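You operate a simulated robot arm through the tools that you are given. There is no shell and no other tool. Be economical: measure what you need, move in short steps, check, and stop when the job is done.

The job below is to be done with a simulated two-armed robot. You get a single attempt, and the scene is never put back.

Task
Carry the blue crate with both arms and set it on the top of the low grey cabinet.

The check looks at the end state, three seconds after you hand in, the way a careful person would. Anything else that was tipped, shoved, dropped, spilled or broken makes it a failure.

Robot
Two 7-joint arms with two-finger parallel grippers on one trunk, on a base that drives. Base frame: it is fixed to the floor where the robot stands at the start and does not move with it; the origin is under the middle of the robot, x ahead of it, y to its left, z up; the surface under the hand at the start is at about z = 0.9. Units: m, rad, N and s.
The left shoulder is at the start at [0.066, 0.174, 1.209], the right one opposite. With the tool pointing down near the work surface each hand reaches from about 0.26 to 0.7 m from the robot's upright axis, wherever it stands, measured 20 degrees to its own side. Places, roughly: top of the low grey cabinet [-2.1, -2.3, 0.9]. Payload 3.6 kg a hand.
Tool frame (each hand has its own): the origin (TCP) lies between the finger pads and is the grasp point; the fingertips stand 0.03 m ahead of it; z points along the fingers, y is the line along which they close. Largest opening 0.11 m; finger width 0.02, thickness 0.01; the body of the gripper, 0.048 by 0.112 m, starts 0.055 m behind the TCP.
Orientation is that of the tool frame in the base frame, as a unit quaternion [w, x, y, z]. With the fingers straight down and closing along the base's y, the tool's x points along the base's -x, its y along +y and its z along -z.

Tools
- The arms move only by the tool step_arm. It takes "left_targets", "right_targets" or both (then of equal length, played together; a hand with none holds still); each is a list of rows, each an object of numbers (a shift or turn left out is 0, a gripper value left out holds the last): "x", "y", "z": the shift along the base's x, y, z in m; "rx", "ry", "rz": the turn, a rotation vector about the base's x, y, z in rad; "fingers": the finger opening in m, from 0 to 0.11. In form: [{"x": .., "y": .., "z": .., "rx": .., "ry": .., "rz": .., "fingers": ..}, ...]. A call has 1 to 8 rows; each row shifts and turns the commanded pose from where the row before left it. A row lasts 0.2 s, in which the tool goes at most 0.05 m and 0.15 rad; a call with a longer step from one row to the next is refused whole, and so is a gripper value outside its range. A pose out of reach is approached as far as the arm can. The call stops where the force on the tool passes 40 N (or 10 N more than at its start, if that is more) or the arm is blocked; 0.2 s more then pass. The fingers move at their own pace (about 0.153 m/s each) and stop on an object; they squeeze with about 21 N. The grip force told is the motor's: it shows also when the fingers shut on nothing. Time passes only in rows, and 0.2 s behind the last, so rows that do not move let the fingers close. It gives the time, the measured TCP pose, the force on the tool (base axes), the opening and the grip force at its end, in the units of the frame above (readings bear some noise), with the torque about the TCP (base axes, N m) and any sound that the robot's microphone picked up.
- Cameras (640 x 400 px; columns grow to the right, rows downward): "scene" is now at [0.1535, 0.0036, 1.3705]; the picture's right is [0.06, -1.00, 0.00], its down [-0.68, -0.04, -0.73] and it looks along [0.73, 0.04, -0.68] (base axes); focal length 271 px, centre (320, 200). "left" rides on the left gripper at [0.073, -0.017, -0.103] in its tool frame; the picture's right is [0.23, 0.97, 0.00], its down [-0.76, 0.18, -0.62] and it looks along [-0.61, 0.14, 0.78] (tool axes); focal length 222 px, centre (320, 200). "right" rides on the right gripper at [0.073, 0.017, -0.103] in its tool frame; the picture's right is [-0.23, 0.97, 0.00], its down [-0.76, -0.18, -0.62] and it looks along [-0.61, -0.14, 0.78] (tool axes); focal length 222 px, centre (320, 200). There is no depth. A picture from a camera that has moved, and an enlarged one, comes with that camera's place and axes in the base frame and with its lens.
- get_image(camera): a new picture of that camera. No time passes.
- slide_trunk(by): slides the trunk up (or, below 0, down) by that many m; the arms and the scene camera ride with it, the base frame stays. It gives what a move gives, with no picture.
- base_move(legs): drives the robot by 1 to 6 legs, each [ahead, left, turn to the left] in m, m and rad, along the robot's own axes; the way and the turn of a leg run together, so that a leg with both is an arc; at most 1.5 m and 3.142 rad a leg. The arms and the cameras ride along, it lands a little off, and it stops where it bumps. It gives what a move gives.
- pan_tilt(pan, tilt): turns the head with the scene camera to pan (to the left, within 1.501 rad either way) and tilt (down, from -0.506 to 1.204), counted from straight ahead of the robot. It gives what a move gives.
- zoom(camera, box): a new picture of the part [left, top, right, bottom] of that camera's present view, enlarged. No time passes.
- hand_in(): hands the job in; it is judged then, once.

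Work in short steps. Places have to be worked out from the pictures, the camera data and where the tool is seen: move nearer, look again, correct. Check each grasp and each placing, and mend what went wrong. You have 120 turns and 92 pictures in all, those below and enlarged ones among them. Open the grippers and draw the arms clear of the work before you hand the job in, unless the task says otherwise; then end with one line.

The tools are called after "Emit:" as a command line: name --argument value ..., lists and objects as JSON in quotes. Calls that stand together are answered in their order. step_arm: Moves the arms, as the interface text tells. Its arguments: {"type":"object","properties":{"left_targets":{"type":"array","items":{"type":"object","properties":{"x":{"type":"number"},"y":{"type":"number"},"z":{"type":"number"},"rx":{"type":"number"},"ry":{"type":"number"},"rz":{"type":"number"},"fingers":{"type":"number"}}}},"right_targets":{"type":"array","items":{"type":"object","properties":{"x":{"type":"number"},"y":{"type":"number"},"z":{"type":"number"},"rx":{"type":"number"},"ry":{"type":"number"},"rz":{"type":"number"},"fingers":{"type":"number"}}}}},"required":[]} The other tools are called the same way: slide_trunk (by) slides the trunk up or down; base_move (legs) drives the base; pan_tilt (pan, tilt) turns the head that bears the scene camera; get_image (camera) takes a picture; zoom (camera, box) takes an enlarged picture of a part of a camera's view; hand_in () hands the job in.

At the start:

```text
t: 0.0
left_tool_pos: [0.4998, 0.1763, 1.098]
left_tool_rot: [0.0, -0.001, 1.0, 0.0]
left_ft_force: [-0.3, 0.2, 0.5]
left_torque: [0.0, -0.02, 0.02]
left_width: 0.1098
left_gripper_force: 0.0
right_tool_pos: [0.3172, -0.1434, 1.1409]
right_tool_rot: [-0.001, 0.0, 1.0, 0.0]
right_ft_force: [-0.9, -0.4, 0.0]
right_torque: [-0.01, -0.01, -0.01]
right_width: 0.11
right_gripper_force: 0.0
trunk travel left (down, up): [-0.325, 0.438]
robot x, y, heading: [-0.0001, -0.0005, -0.002]
head pan, tilt: [0.056, 0.749]
```

scene: 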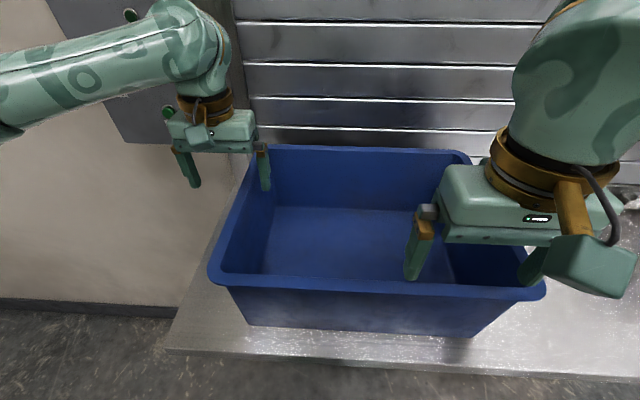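
right: 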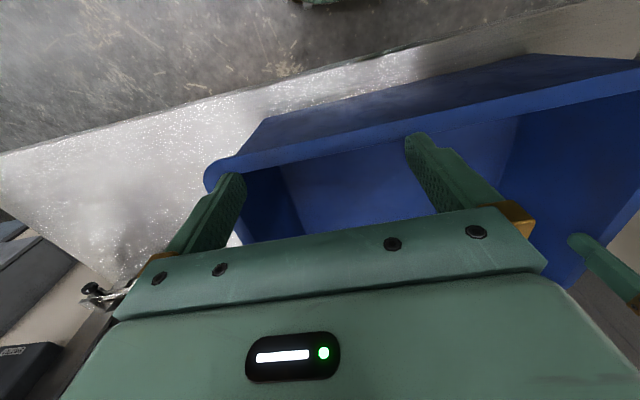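
left: 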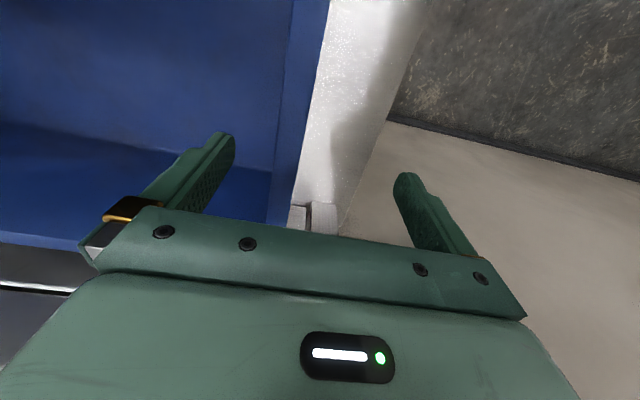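

The crate's rim looks to be at about z≈1.07, spanning x≈0.32–0.63 and y≈-0.27–0.165. Before grasping I'll look round towards the cabinet to plan the route.

Emit:
pan_tilt --pan -1.5 --tilt 0.35

Emit:
get_image --camera "scene"

Emit:
pan_tilt --pan 1.5 --tilt 0.35

Emit:
get_image --camera "scene"

```text
t: 1.6
left_tool_pos: [0.4983, 0.1764, 1.0991]
left_tool_rot: [0.0, -0.002, 1.0, -0.001]
left_ft_force: [-1.0, -0.1, -0.5]
left_torque: [0.0, 0.01, 0.0]
left_width: 0.1102
left_gripper_force: 0.1
right_tool_pos: [0.3172, -0.1426, 1.141]
right_tool_rot: [-0.001, 0.001, 1.0, -0.001]
right_ft_force: [-0.5, -0.5, 0.3]
right_torque: [-0.04, 0.03, 0.01]
right_width: 0.11
right_gripper_force: 0.1
trunk travel left (down, up): [-0.325, 0.438]
robot x, y, heading: [0.0003, 0.0008, 0.004]
head pan, tilt: [-1.499, 0.351]
```

```text
88 pictures are left
camera scene: at [0.0774, -0.0939, 1.4061], right [-1.0, -0.07, 0.0], down [-0.03, 0.34, -0.94], along [0.07, -0.94, -0.34], focal length 271 px, centre (320, 200)
```

scene: 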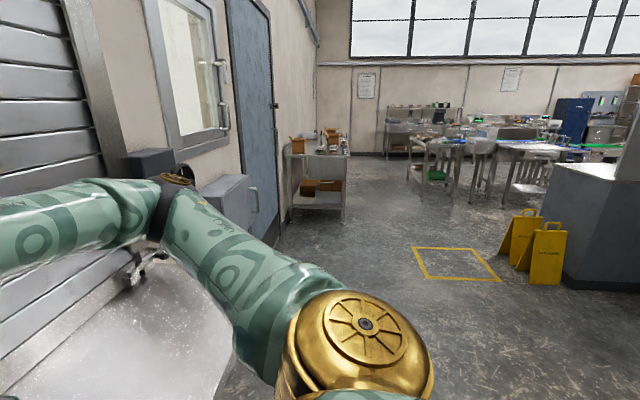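

```text
t: 4.2
left_tool_pos: [0.4992, 0.1752, 1.0981]
left_tool_rot: [-0.001, -0.001, 1.0, 0.0]
left_ft_force: [-1.2, -0.9, -0.1]
left_torque: [0.04, 0.03, -0.02]
left_width: 0.1101
left_gripper_force: 0.0
right_tool_pos: [0.3175, -0.1437, 1.1398]
right_tool_rot: [-0.001, 0.0, 1.0, 0.001]
right_ft_force: [-0.1, -1.0, -0.8]
right_torque: [-0.01, 0.0, 0.06]
right_width: 0.11
right_gripper_force: 0.1
trunk travel left (down, up): [-0.325, 0.438]
robot x, y, heading: [0.0027, 0.0011, -0.001]
head pan, tilt: [1.499, 0.351]
```

```text
87 pictures are left
camera scene: at [0.0774, 0.0919, 1.4061], right [1.0, -0.07, 0.0], down [-0.03, -0.34, -0.94], along [0.07, 0.94, -0.34], focal length 271 px, centre (320, 200)
```

scene: 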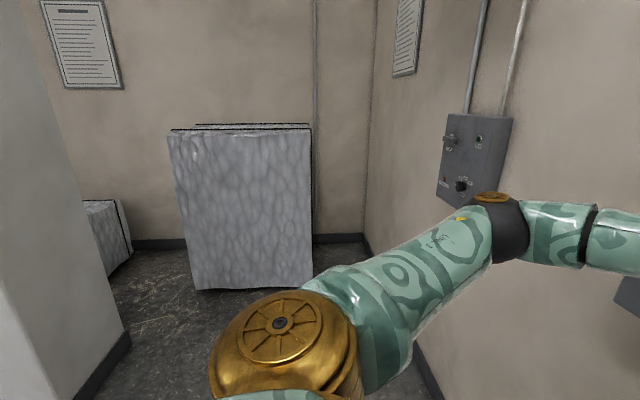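

The cabinet is behind and to the right, with wet-floor signs standing on its near side. I'll look at the crate again and move the right hand up and over the right rim.

Emit:
pan_tilt --pan 0 --tilt 0.75

Emit:
step_arm --right_targets '[{"z": 0.03}, {"y": -0.045, "x": 0.02}, {"y": -0.045, "x": 0.02}, {"y": -0.035, "x": 0.03}, {"x": 0.045}, {"x": 0.04}]'

Emit:
get_image --camera "scene"

Emit:
get_image --camera "right"

```text
t: 5.8
left_tool_pos: [0.4998, 0.176, 1.0991]
left_tool_rot: [0.0, -0.001, 1.0, 0.0]
left_ft_force: [-0.1, 0.6, 0.0]
left_torque: [0.02, 0.02, 0.03]
left_width: 0.1099
left_gripper_force: 0.0
right_tool_pos: [0.3179, -0.1425, 1.1404]
right_tool_rot: [-0.001, 0.0, 1.0, -0.001]
right_ft_force: [-1.1, -0.4, -0.8]
right_torque: [0.02, 0.04, -0.01]
right_width: 0.1099
right_gripper_force: 0.0
trunk travel left (down, up): [-0.325, 0.438]
robot x, y, heading: [-0.0007, 0.0, -0.001]
head pan, tilt: [0.0, 0.75]
```

```text
t: 7.2
left_tool_pos: [0.4991, 0.1751, 1.0981]
left_tool_rot: [0.001, -0.001, 1.0, 0.0]
left_ft_force: [0.4, 0.3, 0.4]
left_torque: [0.0, 0.05, -0.01]
left_width: 0.1098
left_gripper_force: 0.1
right_tool_pos: [0.4732, -0.2682, 1.1687]
right_tool_rot: [0.0, 0.0, 1.0, -0.001]
right_ft_force: [1.2, 0.2, 0.2]
right_torque: [0.03, -0.03, -0.01]
right_width: 0.1101
right_gripper_force: 0.0
trunk travel left (down, up): [-0.325, 0.438]
robot x, y, heading: [-0.0006, 0.0014, -0.001]
head pan, tilt: [0.0, 0.75]
```

```text
86 pictures are left
camera scene: at [0.1538, -0.0007, 1.3704], right [0.0, -1.0, 0.0], down [-0.68, 0.0, -0.73], along [0.73, 0.0, -0.68], focal length 271 px, centre (320, 200)
```

scene: 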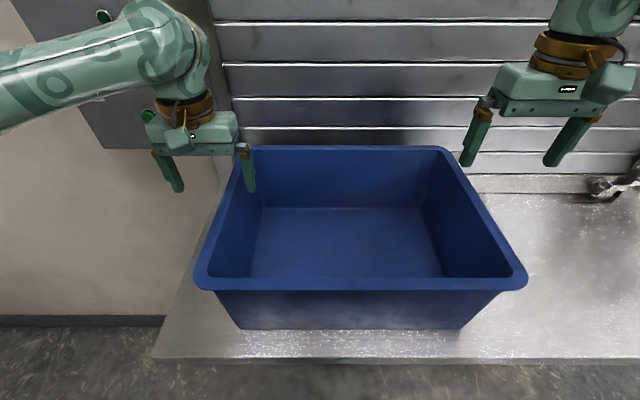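

```text
85 pictures are left
camera right: at [0.3993, -0.2517, 1.2733], right [0.23, 0.97, 0.0], down [0.76, -0.18, 0.62], along [0.61, -0.14, -0.78], focal length 222 px, centre (320, 200)
```

right: 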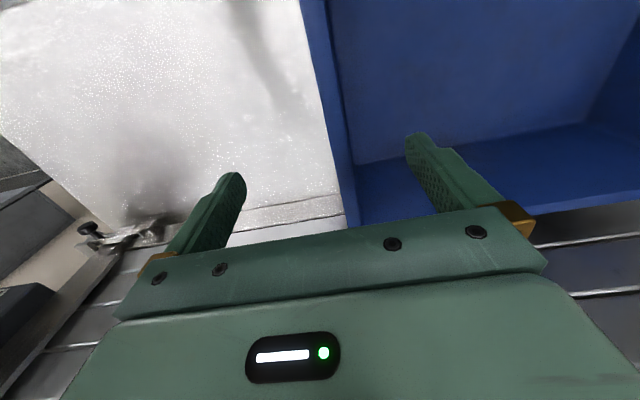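

The rim is at z≈1.07, with the right lip at y≈-0.25, the left lip at y≈0.148 and the centre at x≈0.484. I'll centre both hands over the lips and lower them with the fingers open.

Emit:
step_arm --right_targets '[{"x": 0.011, "y": 0.018}, {"z": -0.04}, {"z": -0.04}, {"z": -0.02}, {"z": -0.015}, {}]' --left_targets '[{"x": -0.015, "y": -0.028}, {}, {}, {"z": -0.025}, {"z": -0.02}, {}]'

Emit:
get_image --camera "scene"

Emit:
get_image --camera "right"

Emit:
get_image --camera "left"

```text
t: 8.6
left_tool_pos: [0.4831, 0.148, 1.0535]
left_tool_rot: [0.0, 0.0, 1.0, 0.0]
left_ft_force: [-0.3, 0.8, 0.2]
left_torque: [0.02, 0.03, 0.03]
left_width: 0.1101
left_gripper_force: 0.1
right_tool_pos: [0.4831, -0.2494, 1.0557]
right_tool_rot: [-0.001, 0.0, 1.0, 0.0]
right_ft_force: [0.2, -0.4, 0.0]
right_torque: [0.02, 0.03, 0.0]
right_width: 0.1102
right_gripper_force: 0.1
trunk travel left (down, up): [-0.325, 0.438]
robot x, y, heading: [-0.0011, -0.0009, -0.001]
head pan, tilt: [0.0, 0.75]
```

```text
84 pictures are left
camera scene: at [0.1534, -0.001, 1.3705], right [0.0, -1.0, 0.0], down [-0.68, 0.0, -0.73], along [0.73, 0.0, -0.68], focal length 271 px, centre (320, 200)
```

scene: 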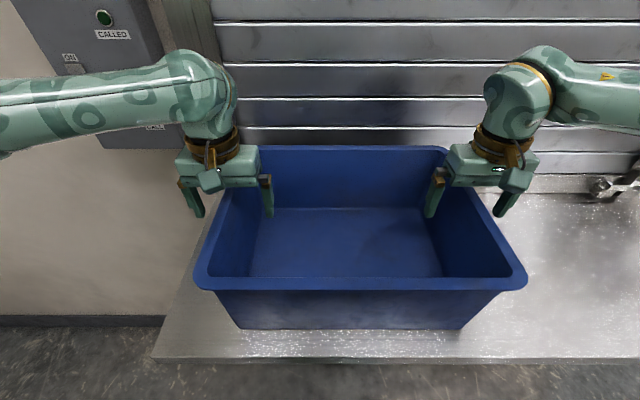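

```text
83 pictures are left
camera right: at [0.4096, -0.234, 1.1582], right [0.23, 0.97, 0.0], down [0.76, -0.18, 0.62], along [0.61, -0.14, -0.78], focal length 222 px, centre (320, 200)
```

right: 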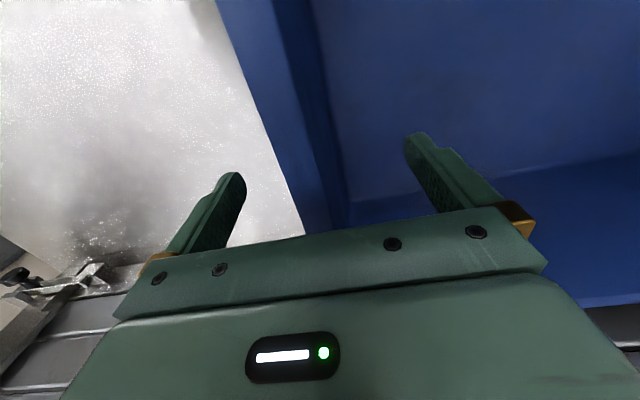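

```text
82 pictures are left
camera left: at [0.411, 0.1318, 1.1581], right [-0.23, 0.97, 0.0], down [0.76, 0.18, 0.62], along [0.61, 0.14, -0.78], focal length 222 px, centre (320, 200)
```

left: 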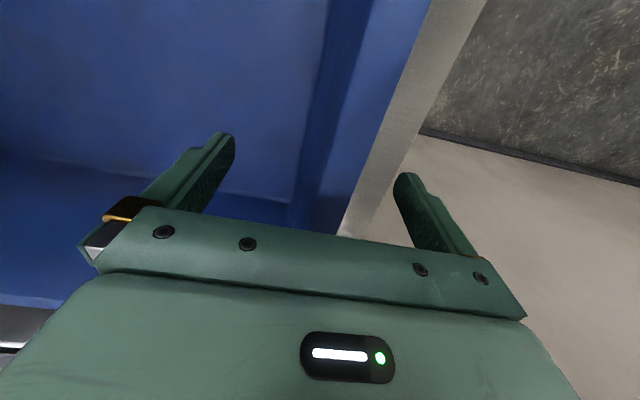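

Both hands straddle their lips cleanly with no contact. I'll lower them 12 mm more and then close both grippers together.

Emit:
step_arm --right_targets '[{"z": -0.014}, {"fingers": 0.0}, {}, {}, {}, {}]' --left_targets '[{"z": -0.012}, {"fingers": 0.0}, {}, {}, {}, {}]'

```text
t: 10.0
left_tool_pos: [0.4833, 0.1448, 1.0419]
left_tool_rot: [-0.001, 0.001, 1.0, -0.005]
left_ft_force: [0.5, -0.1, 1.0]
left_torque: [-1.24, -0.4, 0.04]
left_width: 0.0061
left_gripper_force: 21.1
right_tool_pos: [0.4831, -0.2477, 1.041]
right_tool_rot: [-0.001, -0.002, 1.0, 0.002]
right_ft_force: [0.2, 0.4, -0.1]
right_torque: [1.23, -0.08, -0.18]
right_width: 0.0067
right_gripper_force: 21.0
trunk travel left (down, up): [-0.325, 0.438]
robot x, y, heading: [0.0012, -0.0005, -0.002]
head pan, tilt: [0.0, 0.75]
stopped in row 6 (right hand): the force on the tool passed its limit at 41 N (the readings are from after the stop); the commanded pose is now the measured one
```

Both grippers hold a thin wall about 6 mm thick at 21 N. I'll try a small lift.

Emit:
step_arm --right_targets '[{"z": 0.01}, {"z": 0.01}, {"z": 0.01}, {}]' --left_targets '[{"z": 0.01}, {"z": 0.01}, {"z": 0.01}, {}]'

Emit:
get_image --camera "scene"

```text
t: 11.0
left_tool_pos: [0.4831, 0.1446, 1.0722]
left_tool_rot: [-0.002, 0.0, 1.0, -0.005]
left_ft_force: [0.0, -1.2, -4.3]
left_torque: [-1.25, -0.07, 0.04]
left_width: 0.0065
left_gripper_force: 21.2
right_tool_pos: [0.4841, -0.2485, 1.0715]
right_tool_rot: [-0.001, -0.002, 1.0, 0.002]
right_ft_force: [1.0, 2.4, -4.9]
right_torque: [1.23, 0.02, -0.12]
right_width: 0.0065
right_gripper_force: 21.1
trunk travel left (down, up): [-0.325, 0.438]
robot x, y, heading: [0.0034, -0.0012, -0.002]
head pan, tilt: [0.0, 0.75]
```

```text
81 pictures are left
camera scene: at [0.1546, -0.0011, 1.3702], right [0.0, -1.0, 0.0], down [-0.68, 0.0, -0.73], along [0.73, 0.0, -0.68], focal length 271 px, centre (320, 200)
```

scene: 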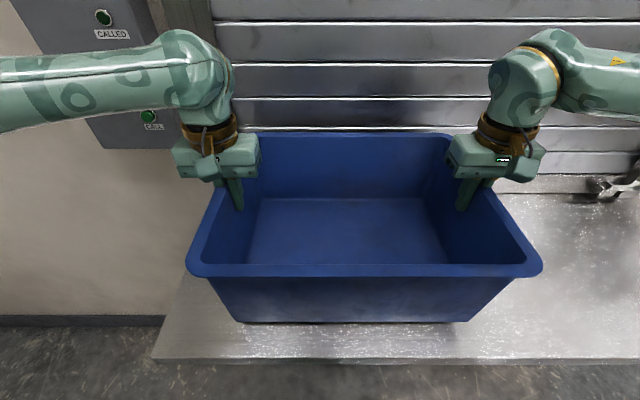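

The crate is off the bench, weighs about 1 kg and hangs level. I'll raise the trunk and back straight away from the bench.

Emit:
slide_trunk --by 0.12

Emit:
base_move --legs '[[-0.3, 0, 0]]'

Emit:
get_image --camera "scene"

Emit:
pan_tilt --pan -1.5 --tilt 0.35

Emit:
get_image --camera "scene"

```text
t: 12.5
left_tool_pos: [0.4835, 0.1442, 1.1925]
left_tool_rot: [-0.002, 0.0, 1.0, -0.005]
left_ft_force: [-0.6, -5.5, -4.7]
left_torque: [-1.23, 0.11, 0.0]
left_width: 0.0062
left_gripper_force: 21.5
right_tool_pos: [0.4827, -0.2486, 1.1893]
right_tool_rot: [-0.002, -0.002, 1.0, 0.001]
right_ft_force: [0.5, 3.7, -4.0]
right_torque: [1.24, -0.2, -0.18]
right_width: 0.0066
right_gripper_force: 20.7
trunk travel left (down, up): [-0.445, 0.318]
robot x, y, heading: [-0.0016, -0.0019, -0.0]
head pan, tilt: [0.0, 0.75]
```

```text
t: 14.6
left_tool_pos: [0.1827, 0.1446, 1.1921]
left_tool_rot: [0.0, -0.002, 1.0, -0.004]
left_ft_force: [0.3, -6.4, -4.4]
left_torque: [-1.22, -0.09, 0.03]
left_width: 0.006
left_gripper_force: 20.7
right_tool_pos: [0.1847, -0.2482, 1.1915]
right_tool_rot: [0.0, -0.004, 1.0, 0.001]
right_ft_force: [0.0, 6.5, -4.1]
right_torque: [1.25, 0.03, -0.14]
right_width: 0.0069
right_gripper_force: 20.7
trunk travel left (down, up): [-0.445, 0.318]
robot x, y, heading: [-0.3007, 0.0036, -0.002]
head pan, tilt: [0.0, 0.75]
```

```text
80 pictures are left
camera scene: at [-0.1817, -0.0012, 1.4917], right [0.0, -1.0, 0.0], down [-0.68, 0.0, -0.73], along [0.73, 0.0, -0.68], focal length 271 px, centre (320, 200)
```

scene: 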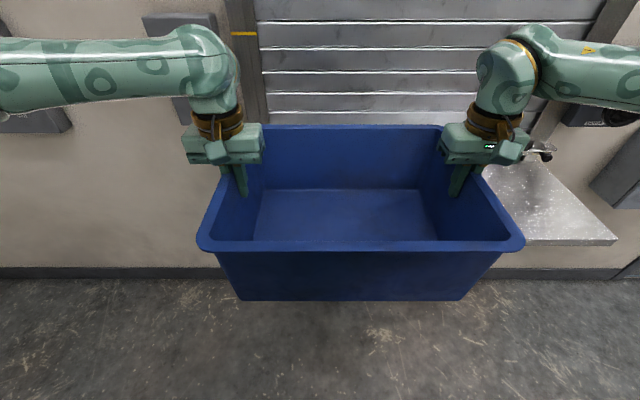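

```text
t: 16.2
left_tool_pos: [0.1822, 0.1459, 1.1909]
left_tool_rot: [-0.001, -0.001, 1.0, -0.005]
left_ft_force: [-1.0, -1.4, -3.8]
left_torque: [-1.25, -0.04, 0.01]
left_width: 0.0064
left_gripper_force: 20.8
right_tool_pos: [0.1842, -0.2476, 1.1914]
right_tool_rot: [-0.001, -0.004, 1.0, 0.001]
right_ft_force: [0.9, 0.3, -4.3]
right_torque: [1.21, 0.04, -0.15]
right_width: 0.0066
right_gripper_force: 21.4
trunk travel left (down, up): [-0.445, 0.318]
robot x, y, heading: [-0.2977, -0.0023, 0.003]
head pan, tilt: [-1.499, 0.351]
```

```text
79 pictures are left
camera scene: at [-0.2571, -0.0942, 1.5273], right [-1.0, -0.07, 0.0], down [-0.03, 0.34, -0.94], along [0.07, -0.94, -0.34], focal length 271 px, centre (320, 200)
```

scene: 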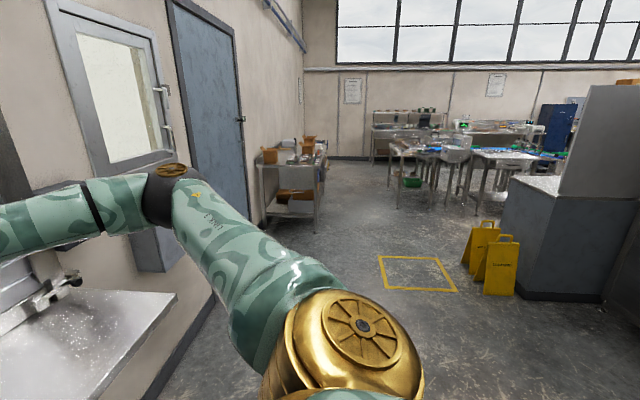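

The crate is clear of the bench. I'll zoom in on the cabinet area, where a tall panel seems to stand at its edge.

Emit:
zoom --camera "scene" --box '[360, 70, 640, 310]'

```text
1.67 times, centred on (500, 190) of scene
camera zoom: at [-0.2571, -0.0942, 1.5273], right [-1.0, -0.07, 0.0], down [-0.03, 0.34, -0.94], along [0.07, -0.94, -0.34], focal length 452 px, centre (20, 217)
```

zoom: 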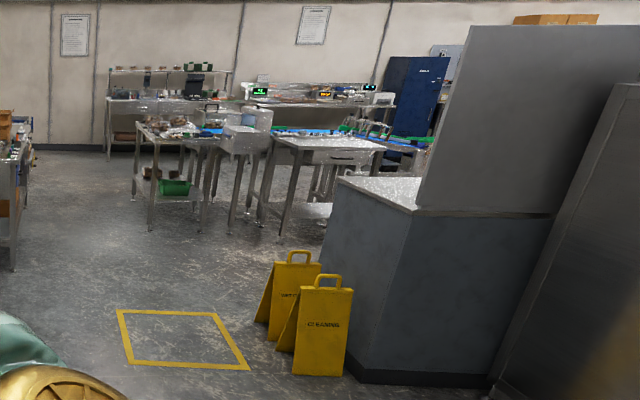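

The cabinet spans about x -1.79 to -2.4 and y -2.03 to -2.56. A panel closes its north side and the signs block its east side, so I'll approach from the south facing +y. First I'll back up and strafe right, looking to the right as I go.

Emit:
base_move --legs '[[-0.6, 0, 0], [0, -1.3, 0]]'

Emit:
get_image --camera "scene"

Emit:
get_image --camera "right"

```text
t: 25.7
left_tool_pos: [-0.4246, -1.1431, 1.1922]
left_tool_rot: [0.0, -0.001, 1.0, -0.004]
left_ft_force: [-0.7, -1.4, -4.0]
left_torque: [-1.21, 0.01, 0.04]
left_width: 0.0063
left_gripper_force: 20.8
right_tool_pos: [-0.424, -1.5378, 1.1914]
right_tool_rot: [0.0, -0.005, 1.0, 0.002]
right_ft_force: [0.1, 1.8, -4.5]
right_torque: [1.22, -0.02, -0.15]
right_width: 0.0068
right_gripper_force: 21.3
trunk travel left (down, up): [-0.445, 0.318]
robot x, y, heading: [-0.9044, -1.2912, 0.004]
head pan, tilt: [-1.499, 0.351]
```

```text
77 pictures are left
camera scene: at [-0.8646, -1.3846, 1.5273], right [-1.0, -0.07, 0.0], down [-0.03, 0.34, -0.94], along [0.07, -0.94, -0.34], focal length 271 px, centre (320, 200)
```

scene: 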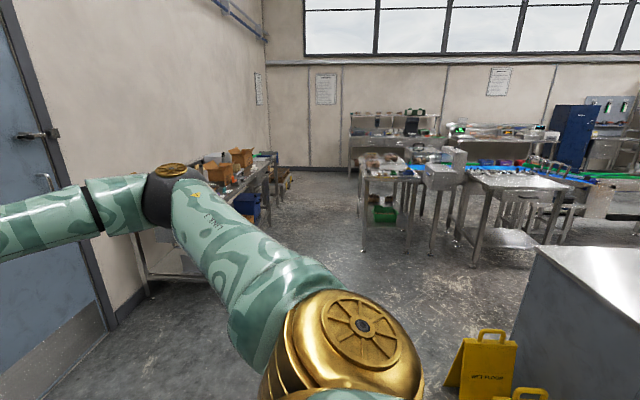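

```text
76 pictures are left
camera right: at [-0.4968, -1.5225, 1.2945], right [0.22, 0.98, 0.0], down [0.76, -0.17, 0.62], along [0.61, -0.13, -0.78], focal length 222 px, centre (320, 200)
```

right: 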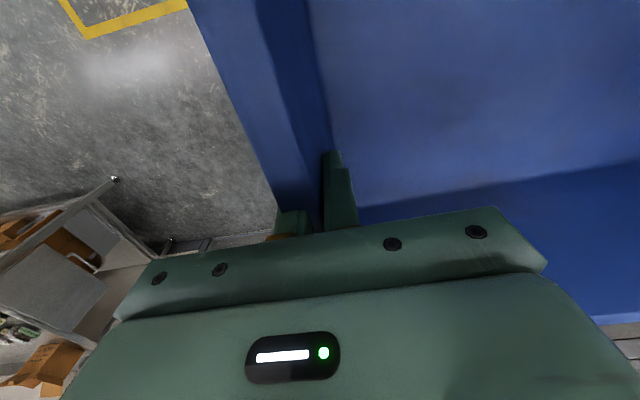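

The way south is clear, with the tables starting at y≈-3.8 and the cart at x≥0. I'll strafe further to y≈-3.0, keeping the signs clear at x≤-1.5.

Emit:
base_move --legs '[[0, -1.2, 0]]'

Emit:
get_image --camera "scene"

```text
t: 31.7
left_tool_pos: [-0.4216, -2.3401, 1.1921]
left_tool_rot: [-0.002, 0.0, 1.0, -0.005]
left_ft_force: [-0.3, -0.8, -4.8]
left_torque: [-1.24, 0.0, 0.01]
left_width: 0.0064
left_gripper_force: 20.8
right_tool_pos: [-0.4201, -2.7331, 1.1908]
right_tool_rot: [-0.001, -0.005, 1.0, 0.002]
right_ft_force: [1.1, 0.7, -4.7]
right_torque: [1.24, -0.08, -0.18]
right_width: 0.0065
right_gripper_force: 20.7
trunk travel left (down, up): [-0.445, 0.318]
robot x, y, heading: [-0.9038, -2.4869, 0.006]
head pan, tilt: [-1.499, 0.351]
```

```text
75 pictures are left
camera scene: at [-0.8618, -2.5802, 1.5273], right [-1.0, -0.07, 0.0], down [-0.03, 0.34, -0.94], along [0.07, -0.94, -0.34], focal length 271 px, centre (320, 200)
```

scene: 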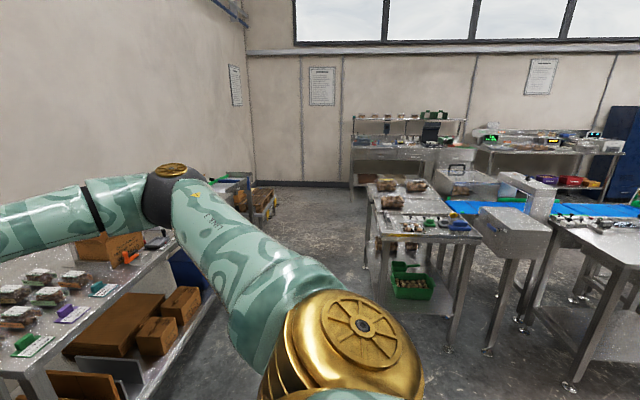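

The tables' near edges are at y≈-3.65, which leaves an aisle about 1.1 m wide south of the cabinet. I'll turn left here to face +y and look towards the cabinet.

Emit:
base_move --legs '[[0, 0, 1.565]]'

Emit:
pan_tilt --pan 1.4 --tilt 0.45

Emit:
get_image --camera "scene"

```text
t: 35.9
left_tool_pos: [-1.0453, -2.0017, 1.1919]
left_tool_rot: [0.002, -0.704, 0.71, -0.004]
left_ft_force: [-0.2, -0.7, -3.7]
left_torque: [0.01, -1.23, 0.04]
left_width: 0.0062
left_gripper_force: 21.3
right_tool_pos: [-0.653, -2.0057, 1.1913]
right_tool_rot: [-0.002, -0.705, 0.709, 0.0]
right_ft_force: [0.2, 0.3, -3.8]
right_torque: [0.02, 1.23, -0.13]
right_width: 0.0065
right_gripper_force: 21.0
trunk travel left (down, up): [-0.445, 0.318]
robot x, y, heading: [-0.9037, -2.4831, 1.567]
head pan, tilt: [-1.499, 0.351]
```

```text
t: 38.5
left_tool_pos: [-1.0457, -2.0023, 1.1916]
left_tool_rot: [0.002, -0.704, 0.71, -0.005]
left_ft_force: [-0.1, -0.5, -4.4]
left_torque: [0.03, -1.19, 0.04]
left_width: 0.0062
left_gripper_force: 20.9
right_tool_pos: [-0.653, -2.0042, 1.1912]
right_tool_rot: [-0.002, -0.706, 0.708, 0.001]
right_ft_force: [0.7, 0.2, -4.0]
right_torque: [0.03, 1.22, -0.16]
right_width: 0.0069
right_gripper_force: 21.2
trunk travel left (down, up): [-0.445, 0.318]
robot x, y, heading: [-0.9044, -2.4864, 1.56]
head pan, tilt: [1.4, 0.45]
```

```text
74 pictures are left
camera scene: at [-0.993, -2.4362, 1.5182], right [0.18, 0.98, 0.0], down [0.43, -0.08, -0.9], along [-0.89, 0.16, -0.44], focal length 271 px, centre (320, 200)
```

scene: 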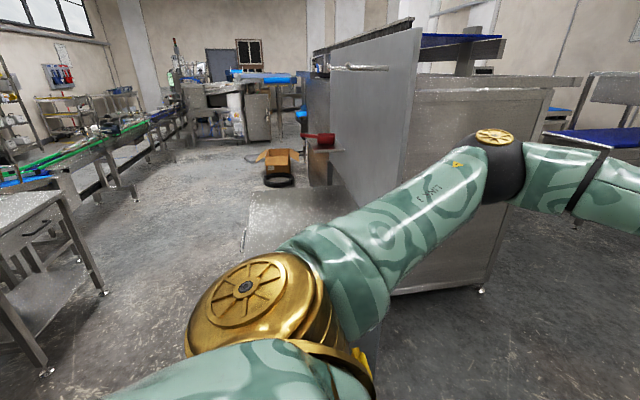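

The arm hides the cabinet top from here. I'll back up to y≈-3.05 and look again.

Emit:
base_move --legs '[[-0.56, 0, 0.006]]'

Emit:
pan_tilt --pan 0.85 --tilt 0.5

Emit:
get_image --camera "scene"

Emit:
get_image --camera "left"

```text
t: 41.6
left_tool_pos: [-1.0512, -2.5569, 1.1916]
left_tool_rot: [0.002, -0.706, 0.708, -0.003]
left_ft_force: [-0.8, -1.1, -3.5]
left_torque: [0.03, -1.23, -0.01]
left_width: 0.0062
left_gripper_force: 21.3
right_tool_pos: [-0.6584, -2.5572, 1.1907]
right_tool_rot: [0.002, 0.709, -0.706, 0.0]
right_ft_force: [0.8, 0.4, -4.8]
right_torque: [-0.03, 1.22, -0.14]
right_width: 0.0067
right_gripper_force: 21.0
trunk travel left (down, up): [-0.445, 0.318]
robot x, y, heading: [-0.9079, -3.0385, 1.57]
head pan, tilt: [1.4, 0.45]
```

```text
t: 42.6
left_tool_pos: [-1.0511, -2.5573, 1.192]
left_tool_rot: [0.002, -0.707, 0.707, -0.004]
left_ft_force: [-0.6, 0.0, -5.1]
left_torque: [0.02, -1.2, 0.02]
left_width: 0.0062
left_gripper_force: 21.4
right_tool_pos: [-0.6571, -2.5579, 1.1915]
right_tool_rot: [0.002, 0.708, -0.706, -0.001]
right_ft_force: [-0.1, 1.3, -4.5]
right_torque: [0.03, 1.22, -0.18]
right_width: 0.0067
right_gripper_force: 21.0
trunk travel left (down, up): [-0.445, 0.318]
robot x, y, heading: [-0.9052, -3.0428, 1.572]
head pan, tilt: [0.85, 0.499]
```

```text
73 pictures are left
camera scene: at [-0.9741, -2.9465, 1.5136], right [0.66, 0.75, 0.0], down [0.36, -0.32, -0.88], along [-0.66, 0.58, -0.48], focal length 271 px, centre (320, 200)
```

scene: 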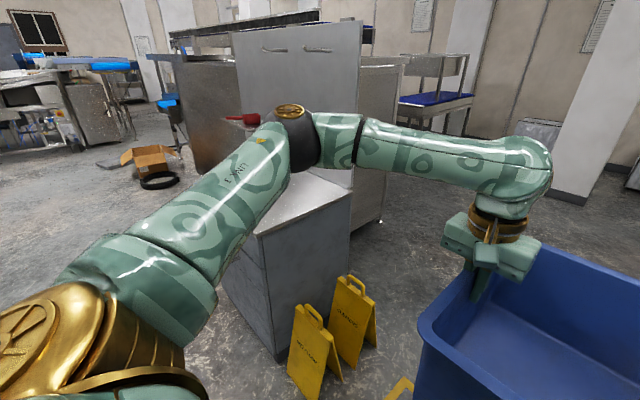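

```text
72 pictures are left
camera left: at [-1.0351, -2.6279, 1.2963], right [-0.97, -0.23, -0.01], down [-0.18, 0.76, 0.62], along [-0.13, 0.6, -0.79], focal length 222 px, centre (320, 200)
```

left: 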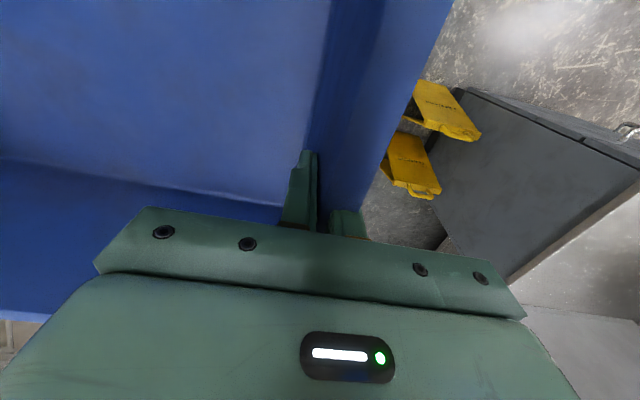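

The south side is open. There is something red near the cabinet top, so I'll zoom in on it.

Emit:
zoom --camera "scene" --box '[160, 80, 400, 260]'

```text
2.22 times, centred on (280, 170) of scene
camera zoom: at [-0.9741, -2.9465, 1.5136], right [0.66, 0.75, 0.0], down [0.36, -0.32, -0.88], along [-0.66, 0.58, -0.48], focal length 603 px, centre (409, 267)
```

zoom: 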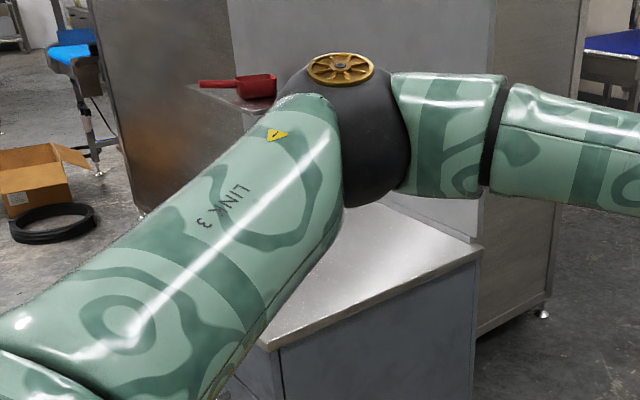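

A red scoop sits somewhere at the far west end. I'll strafe left part of the way to get a better view before any of the crate is over the cabinet.

Emit:
base_move --legs '[[0, 0.5, 0]]'

Emit:
pan_tilt --pan 0.3 --tilt 0.5

Emit:
get_image --camera "scene"

Emit:
pan_tilt --pan 1.3 --tilt 0.5

Emit:
get_image --camera "scene"

Emit:
get_image --camera "left"

```text
t: 45.6
left_tool_pos: [-1.5558, -2.5554, 1.1918]
left_tool_rot: [0.002, -0.707, 0.707, -0.005]
left_ft_force: [-0.2, -1.3, -4.4]
left_torque: [0.04, -1.25, 0.02]
left_width: 0.0064
left_gripper_force: 21.1
right_tool_pos: [-1.1625, -2.5561, 1.1915]
right_tool_rot: [0.003, 0.708, -0.706, 0.0]
right_ft_force: [0.0, -0.4, -3.7]
right_torque: [0.03, 1.17, -0.18]
right_width: 0.0064
right_gripper_force: 21.3
trunk travel left (down, up): [-0.445, 0.318]
robot x, y, heading: [-1.4159, -3.0385, 1.567]
head pan, tilt: [0.85, 0.499]
```

```text
t: 46.5
left_tool_pos: [-1.5554, -2.5565, 1.1899]
left_tool_rot: [-0.002, 0.708, -0.706, 0.004]
left_ft_force: [-0.5, -0.2, -3.4]
left_torque: [0.0, -1.22, 0.01]
left_width: 0.0061
left_gripper_force: 20.9
right_tool_pos: [-1.1635, -2.5565, 1.1913]
right_tool_rot: [0.003, 0.708, -0.706, -0.001]
right_ft_force: [0.5, 1.5, -4.6]
right_torque: [0.01, 1.21, -0.11]
right_width: 0.0068
right_gripper_force: 20.8
trunk travel left (down, up): [-0.445, 0.318]
robot x, y, heading: [-1.4114, -3.0425, 1.574]
head pan, tilt: [0.3, 0.499]
```

```text
70 pictures are left
camera scene: at [-1.4367, -2.9188, 1.5136], right [0.96, 0.3, 0.0], down [0.14, -0.46, -0.88], along [-0.26, 0.84, -0.48], focal length 271 px, centre (320, 200)
```

scene: 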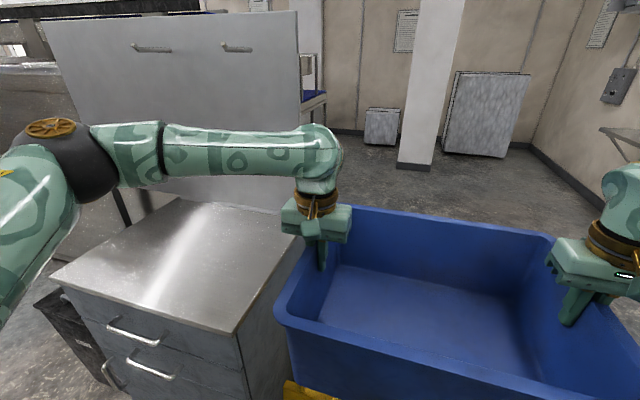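

```text
t: 47.8
left_tool_pos: [-1.5555, -2.5554, 1.1923]
left_tool_rot: [-0.002, 0.707, -0.707, 0.004]
left_ft_force: [-0.7, -0.1, -4.5]
left_torque: [0.01, -1.23, -0.01]
left_width: 0.0062
left_gripper_force: 21.3
right_tool_pos: [-1.1613, -2.5569, 1.191]
right_tool_rot: [0.002, 0.708, -0.706, 0.0]
right_ft_force: [0.8, 0.1, -4.7]
right_torque: [0.0, 1.22, -0.13]
right_width: 0.0066
right_gripper_force: 20.9
trunk travel left (down, up): [-0.445, 0.318]
robot x, y, heading: [-1.4134, -3.0361, 1.576]
head pan, tilt: [1.3, 0.499]
```

```text
69 pictures are left
camera scene: at [-1.4975, -2.9812, 1.5137], right [0.27, 0.96, 0.0], down [0.46, -0.13, -0.88], along [-0.85, 0.24, -0.48], focal length 271 px, centre (320, 200)
```

scene: 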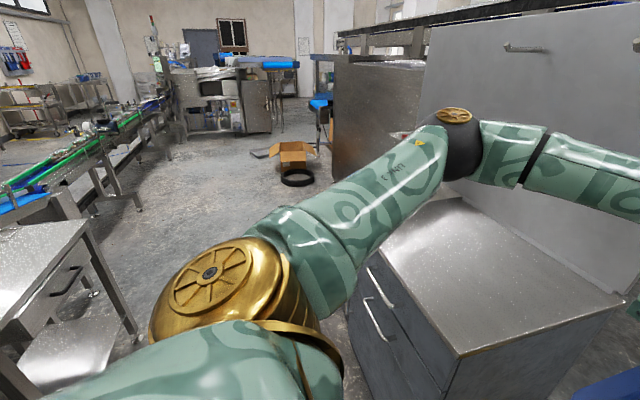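

```text
68 pictures are left
camera left: at [-1.5395, -2.6271, 1.2962], right [-0.97, -0.23, -0.01], down [-0.18, 0.76, 0.62], along [-0.13, 0.6, -0.79], focal length 222 px, centre (320, 200)
```

left: 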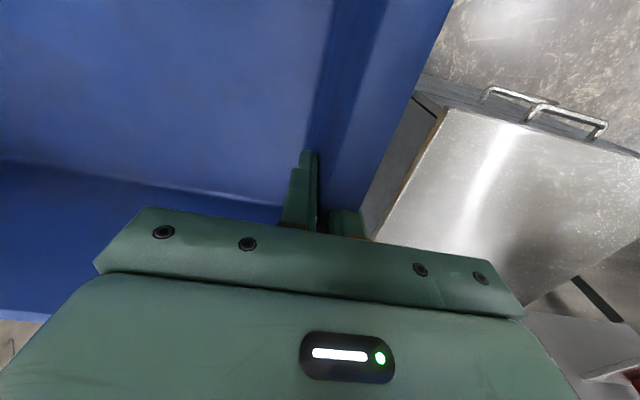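

The cabinet top is empty and spans x -2.43 to -1.77 and y -2.57 to -2.03 at z≈0.9, with the panel behind it to the north. I'll strafe left 0.74 m so the crate is centred at x≈-2.10.

Emit:
base_move --legs '[[0, 0.74, 0]]'

Emit:
pan_tilt --pan 0 --tilt 0.8

Emit:
get_image --camera "scene"

Emit:
get_image --camera "left"

```text
t: 51.8
left_tool_pos: [-2.2934, -2.5533, 1.192]
left_tool_rot: [0.001, -0.706, 0.708, -0.005]
left_ft_force: [-0.7, 0.1, -4.0]
left_torque: [0.01, -1.21, 0.02]
left_width: 0.0062
left_gripper_force: 20.9
right_tool_pos: [-1.9008, -2.5551, 1.1922]
right_tool_rot: [0.002, 0.708, -0.706, 0.0]
right_ft_force: [0.6, 0.6, -3.9]
right_torque: [0.03, 1.2, -0.15]
right_width: 0.0067
right_gripper_force: 20.9
trunk travel left (down, up): [-0.445, 0.318]
robot x, y, heading: [-2.1456, -3.0386, 1.567]
head pan, tilt: [1.3, 0.499]
```

```text
t: 53.3
left_tool_pos: [-2.2941, -2.5536, 1.1919]
left_tool_rot: [0.002, -0.706, 0.708, -0.004]
left_ft_force: [0.0, -0.2, -4.4]
left_torque: [0.03, -1.22, 0.07]
left_width: 0.006
left_gripper_force: 20.7
right_tool_pos: [-1.9005, -2.5552, 1.1917]
right_tool_rot: [0.003, 0.707, -0.707, 0.0]
right_ft_force: [0.6, -0.4, -4.7]
right_torque: [-0.03, 1.2, -0.13]
right_width: 0.0067
right_gripper_force: 21.0
trunk travel left (down, up): [-0.445, 0.318]
robot x, y, heading: [-2.1513, -3.0374, 1.573]
head pan, tilt: [0.0, 0.799]
```

```text
67 pictures are left
camera scene: at [-2.1488, -2.9233, 1.4877], right [1.0, 0.0, 0.0], down [0.0, -0.72, -0.7], along [0.0, 0.7, -0.72], focal length 271 px, centre (320, 200)
```

scene: 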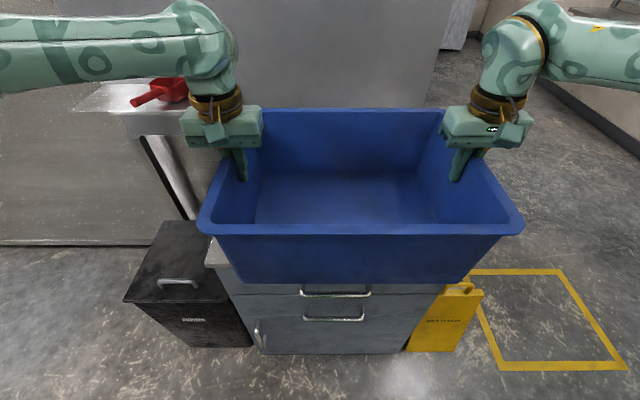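

```text
66 pictures are left
camera left: at [-2.2778, -2.6251, 1.2963], right [-0.97, -0.22, -0.01], down [-0.18, 0.76, 0.62], along [-0.13, 0.6, -0.79], focal length 222 px, centre (320, 200)
```

left: 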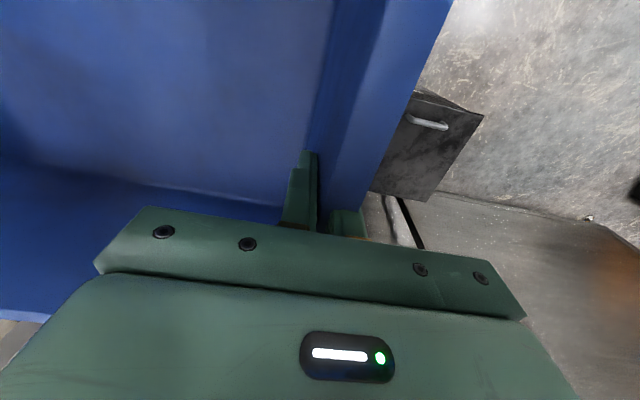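

The crate is centred at x≈-2.10 and needs to go about 0.235 m forward. I'll drive ahead 0.1 m and extend both arms 0.135 m, keeping it above the top.

Emit:
base_move --legs '[[0.1, 0, 0]]'

Emit:
step_arm --right_targets '[{"y": 0.025}, {"y": 0.03}, {"y": 0.03}, {"y": 0.03}, {"y": 0.02}, {}]' --left_targets '[{"y": 0.025}, {"y": 0.03}, {"y": 0.03}, {"y": 0.03}, {"y": 0.02}, {}]'

Emit:
get_image --camera "scene"

Emit:
get_image --camera "left"

Emit:
get_image --camera "right"

```text
t: 54.4
left_tool_pos: [-2.2935, -2.4519, 1.1905]
left_tool_rot: [0.002, -0.706, 0.708, -0.005]
left_ft_force: [0.1, 0.5, -5.2]
left_torque: [0.01, -1.21, 0.01]
left_width: 0.0061
left_gripper_force: 21.2
right_tool_pos: [-1.9004, -2.4555, 1.1913]
right_tool_rot: [0.003, 0.708, -0.706, 0.0]
right_ft_force: [-0.8, 1.2, -5.1]
right_torque: [0.0, 1.19, -0.12]
right_width: 0.0065
right_gripper_force: 20.8
trunk travel left (down, up): [-0.445, 0.318]
robot x, y, heading: [-2.1483, -2.9372, 1.568]
head pan, tilt: [0.0, 0.799]
```

```text
t: 55.8
left_tool_pos: [-2.2877, -2.3197, 1.1913]
left_tool_rot: [0.005, -0.704, 0.711, -0.009]
left_ft_force: [34.7, -10.3, -4.8]
left_torque: [-0.4, -1.2, -0.43]
left_width: 0.0096
left_gripper_force: 21.2
right_tool_pos: [-1.9023, -2.4, 1.1923]
right_tool_rot: [0.004, 0.709, -0.705, -0.002]
right_ft_force: [-35.2, 9.7, -4.2]
right_torque: [0.46, 1.21, -0.48]
right_width: 0.0106
right_gripper_force: 21.1
right hand out of reach, approached as far as the arm can: row 3, 4, 5
trunk travel left (down, up): [-0.445, 0.318]
robot x, y, heading: [-2.1521, -2.9353, 1.567]
head pan, tilt: [0.0, 0.799]
```

```text
65 pictures are left
camera scene: at [-2.1487, -2.8231, 1.4877], right [1.0, 0.0, 0.0], down [0.0, -0.72, -0.7], along [0.0, 0.7, -0.72], focal length 271 px, centre (320, 200)
```

scene: 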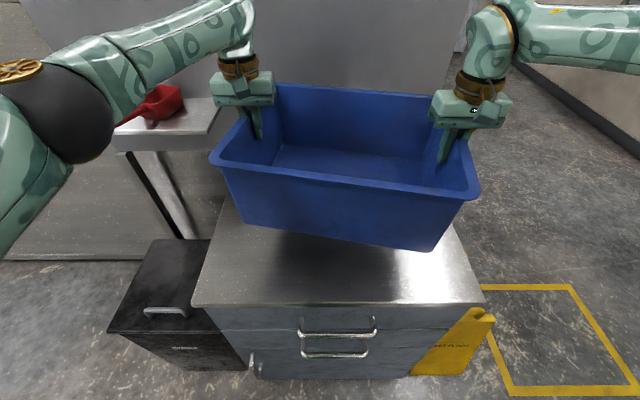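

```text
64 pictures are left
camera left: at [-2.2739, -2.3909, 1.2961], right [-0.98, -0.22, -0.02], down [-0.18, 0.77, 0.61], along [-0.12, 0.6, -0.79], focal length 222 px, centre (320, 200)
```

left: 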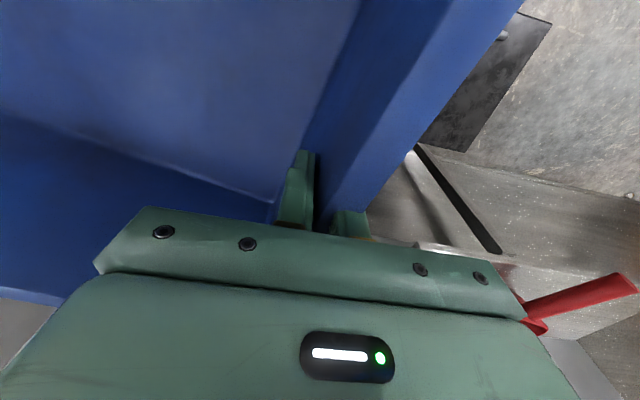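

```text
63 pictures are left
camera right: at [-1.9199, -2.4736, 1.2948], right [-0.98, 0.22, 0.01], down [0.18, 0.76, 0.62], along [0.13, 0.61, -0.78], focal length 222 px, centre (320, 200)
```

right: 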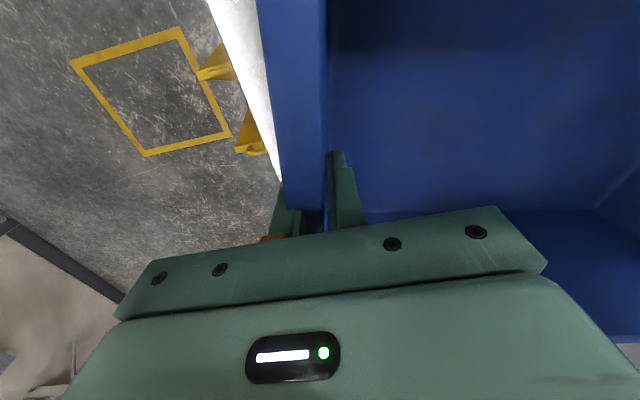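

The right arm ran out of reach because the robot stands 5 cm left of the crate's centre, so the crate is yawed. I'll bring the left hand back to square it.

Emit:
step_arm --left_targets '[{"y": -0.02}, {"y": -0.02}, {"y": -0.02}, {"y": -0.018}, {}]'

Emit:
pan_tilt --pan 0 --tilt 1.2

Emit:
get_image --camera "scene"

```text
t: 57.0
left_tool_pos: [-2.2927, -2.3958, 1.1902]
left_tool_rot: [0.001, -0.707, 0.708, -0.004]
left_ft_force: [17.1, -1.2, -3.6]
left_torque: [0.7, -1.23, -0.07]
left_width: 0.0061
left_gripper_force: 21.0
right_tool_pos: [-1.9004, -2.3991, 1.1903]
right_tool_rot: [0.003, 0.707, -0.707, 0.0]
right_ft_force: [-16.9, 1.1, -3.8]
right_torque: [-0.68, 1.23, -0.17]
right_width: 0.0065
right_gripper_force: 20.6
trunk travel left (down, up): [-0.445, 0.318]
robot x, y, heading: [-2.1501, -2.938, 1.569]
head pan, tilt: [0.0, 0.799]
```

```text
t: 57.9
left_tool_pos: [-2.2923, -2.3957, 1.1912]
left_tool_rot: [0.001, -0.707, 0.708, -0.004]
left_ft_force: [9.9, -0.6, -4.1]
left_torque: [0.51, -1.26, -0.05]
left_width: 0.0064
left_gripper_force: 21.0
right_tool_pos: [-1.8995, -2.3998, 1.1899]
right_tool_rot: [0.001, 0.708, -0.707, -0.001]
right_ft_force: [-10.2, 1.7, -4.1]
right_torque: [-0.48, 1.22, -0.17]
right_width: 0.0065
right_gripper_force: 20.8
trunk travel left (down, up): [-0.445, 0.318]
robot x, y, heading: [-2.1517, -2.9365, 1.57]
head pan, tilt: [0.0, 1.201]
```

```text
62 pictures are left
camera scene: at [-2.1484, -2.8473, 1.46], right [1.0, 0.0, 0.0], down [0.0, -0.93, -0.36], along [0.0, 0.36, -0.93], focal length 271 px, centre (320, 200)
```

scene: 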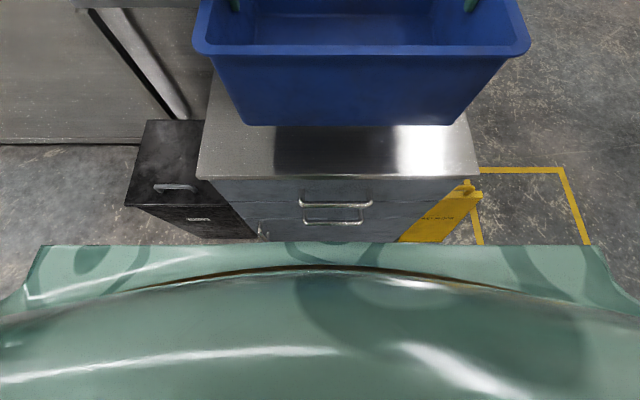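

The crate is square again at y≈-2.40. I'll shift both arms 5 cm left and the base 5 cm right, so the right arm works nearer to its shoulder line.

Emit:
step_arm --right_targets '[{"x": -0.01}, {"x": -0.01}, {"x": -0.01}, {"x": -0.01}, {"x": -0.01}, {}]' --left_targets '[{"x": -0.01}, {"x": -0.01}, {"x": -0.01}, {"x": -0.01}, {"x": -0.01}, {}]'

Emit:
base_move --legs '[[0, -0.05, 0]]'

```text
t: 59.3
left_tool_pos: [-2.3435, -2.3958, 1.191]
left_tool_rot: [0.002, -0.706, 0.708, -0.004]
left_ft_force: [3.8, -0.4, -4.6]
left_torque: [-0.28, -1.23, -0.09]
left_width: 0.0061
left_gripper_force: 21.1
right_tool_pos: [-1.949, -2.4, 1.192]
right_tool_rot: [-0.003, -0.706, 0.708, 0.0]
right_ft_force: [-3.3, 1.1, -4.2]
right_torque: [0.3, 1.27, -0.21]
right_width: 0.0065
right_gripper_force: 21.1
trunk travel left (down, up): [-0.445, 0.318]
robot x, y, heading: [-2.1467, -2.9385, 1.567]
head pan, tilt: [0.0, 1.201]
```

```text
t: 60.2
left_tool_pos: [-2.2926, -2.3965, 1.1928]
left_tool_rot: [0.003, -0.707, 0.708, -0.004]
left_ft_force: [3.6, -0.5, -4.6]
left_torque: [-0.31, -1.15, -0.06]
left_width: 0.0062
left_gripper_force: 21.3
right_tool_pos: [-1.8987, -2.4008, 1.1921]
right_tool_rot: [0.003, 0.708, -0.707, 0.0]
right_ft_force: [-1.7, 0.3, -5.2]
right_torque: [0.33, 1.27, -0.17]
right_width: 0.0065
right_gripper_force: 21.4
trunk travel left (down, up): [-0.445, 0.318]
robot x, y, heading: [-2.1013, -2.9388, 1.566]
head pan, tilt: [0.0, 1.201]
```

The arms are now symmetric about the robot. I'll extend both forward in small 1 cm steps and watch the right hand.

Emit:
step_arm --right_targets '[{"y": 0.01}, {"y": 0.01}, {"y": 0.01}, {}]' --left_targets '[{"y": 0.01}, {"y": 0.01}, {"y": 0.01}, {}]'

```text
t: 61.2
left_tool_pos: [-2.2936, -2.3662, 1.1909]
left_tool_rot: [0.003, -0.706, 0.708, -0.006]
left_ft_force: [0.1, -2.2, -4.8]
left_torque: [-0.72, -1.2, -0.49]
left_width: 0.0066
left_gripper_force: 21.3
right_tool_pos: [-1.9005, -2.3801, 1.1915]
right_tool_rot: [0.001, 0.707, -0.707, -0.001]
right_ft_force: [-0.1, 2.6, -3.8]
right_torque: [0.73, 1.18, -0.47]
right_width: 0.007
right_gripper_force: 20.8
right hand out of reach, approached as far as the arm can: row 3
trunk travel left (down, up): [-0.445, 0.318]
robot x, y, heading: [-2.0989, -2.9336, 1.566]
head pan, tilt: [0.0, 1.201]
```

The right arm's limit is y≈-2.38, and there the crate's footprint (about -2.515 to -2.24) is fully on the top. I'll square the left hand, lower the trunk 0.10 m and check.

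Emit:
step_arm --left_targets '[{"y": -0.01}, {}]'

Emit:
slide_trunk --by -0.1

Emit:
pan_tilt --pan 0 --tilt 0.9

Emit:
get_image --camera "scene"

Emit:
get_image --camera "left"

Emit:
get_image --camera "right"

```text
t: 61.8
left_tool_pos: [-2.2918, -2.3764, 1.1911]
left_tool_rot: [0.002, -0.706, 0.708, -0.004]
left_ft_force: [0.1, -0.6, -5.4]
left_torque: [0.52, -1.19, -0.06]
left_width: 0.0064
left_gripper_force: 21.5
right_tool_pos: [-1.8996, -2.3807, 1.1901]
right_tool_rot: [0.003, 0.708, -0.707, 0.001]
right_ft_force: [-0.4, 0.8, -3.7]
right_torque: [-0.51, 1.21, -0.2]
right_width: 0.0067
right_gripper_force: 20.7
trunk travel left (down, up): [-0.445, 0.318]
robot x, y, heading: [-2.1017, -2.9348, 1.571]
head pan, tilt: [0.0, 1.201]
```

```text
t: 63.2
left_tool_pos: [-2.2931, -2.3764, 1.0937]
left_tool_rot: [0.003, -0.706, 0.708, -0.004]
left_ft_force: [1.0, -1.8, -4.2]
left_torque: [0.37, -1.2, -0.02]
left_width: 0.0063
left_gripper_force: 20.6
right_tool_pos: [-1.9002, -2.3802, 1.0914]
right_tool_rot: [0.002, 0.708, -0.706, 0.0]
right_ft_force: [-0.7, 0.5, -4.6]
right_torque: [-0.41, 1.19, -0.15]
right_width: 0.0069
right_gripper_force: 20.9
trunk travel left (down, up): [-0.345, 0.418]
robot x, y, heading: [-2.0989, -2.9402, 1.568]
head pan, tilt: [0.0, 1.201]
```

```text
t: 64.0
left_tool_pos: [-2.2937, -2.3753, 1.0918]
left_tool_rot: [0.002, -0.706, 0.709, -0.004]
left_ft_force: [2.0, -0.9, -4.5]
left_torque: [0.01, -1.23, -0.06]
left_width: 0.0059
left_gripper_force: 21.3
right_tool_pos: [-1.8997, -2.3786, 1.0903]
right_tool_rot: [0.002, 0.708, -0.707, 0.0]
right_ft_force: [-2.3, 0.7, -4.5]
right_torque: [0.02, 1.21, -0.18]
right_width: 0.0066
right_gripper_force: 21.3
trunk travel left (down, up): [-0.345, 0.418]
robot x, y, heading: [-2.1023, -2.9376, 1.567]
head pan, tilt: [0.0, 0.901]
```

```text
61 pictures are left
camera scene: at [-2.0985, -2.7996, 1.3786], right [1.0, 0.0, 0.0], down [0.0, -0.79, -0.62], along [0.0, 0.62, -0.79], focal length 271 px, centre (320, 200)
```

scene: 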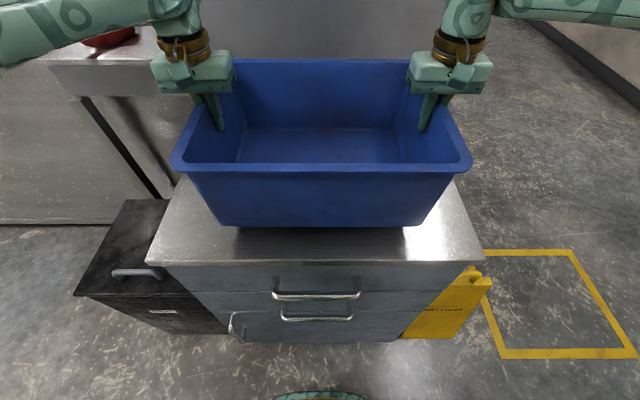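

```text
60 pictures are left
camera left: at [-2.2774, -2.4477, 1.1962], right [-0.97, -0.22, -0.01], down [-0.18, 0.76, 0.62], along [-0.13, 0.6, -0.79], focal length 222 px, centre (320, 200)
```

left: 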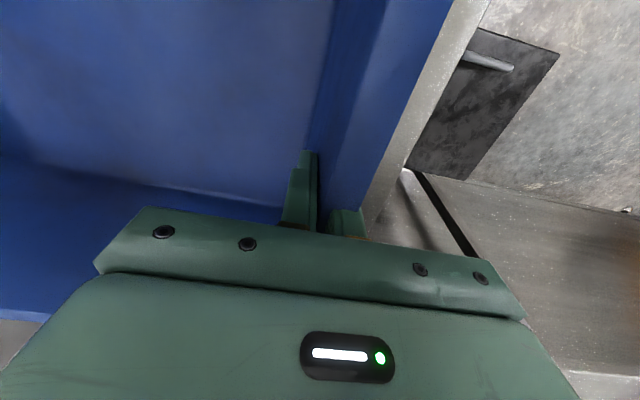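

```text
59 pictures are left
camera right: at [-1.9176, -2.4531, 1.194], right [-0.97, 0.23, 0.0], down [0.18, 0.76, 0.62], along [0.14, 0.6, -0.78], focal length 222 px, centre (320, 200)
```

right: 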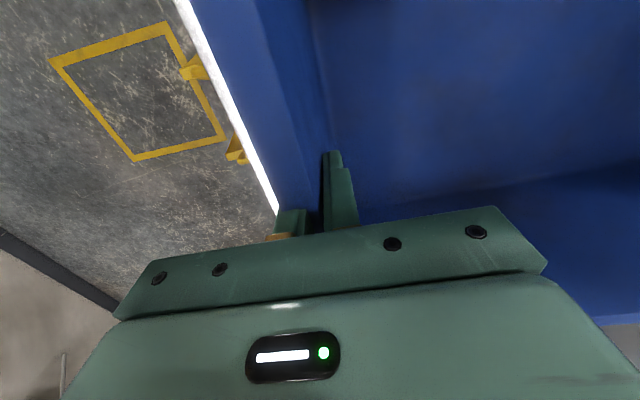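

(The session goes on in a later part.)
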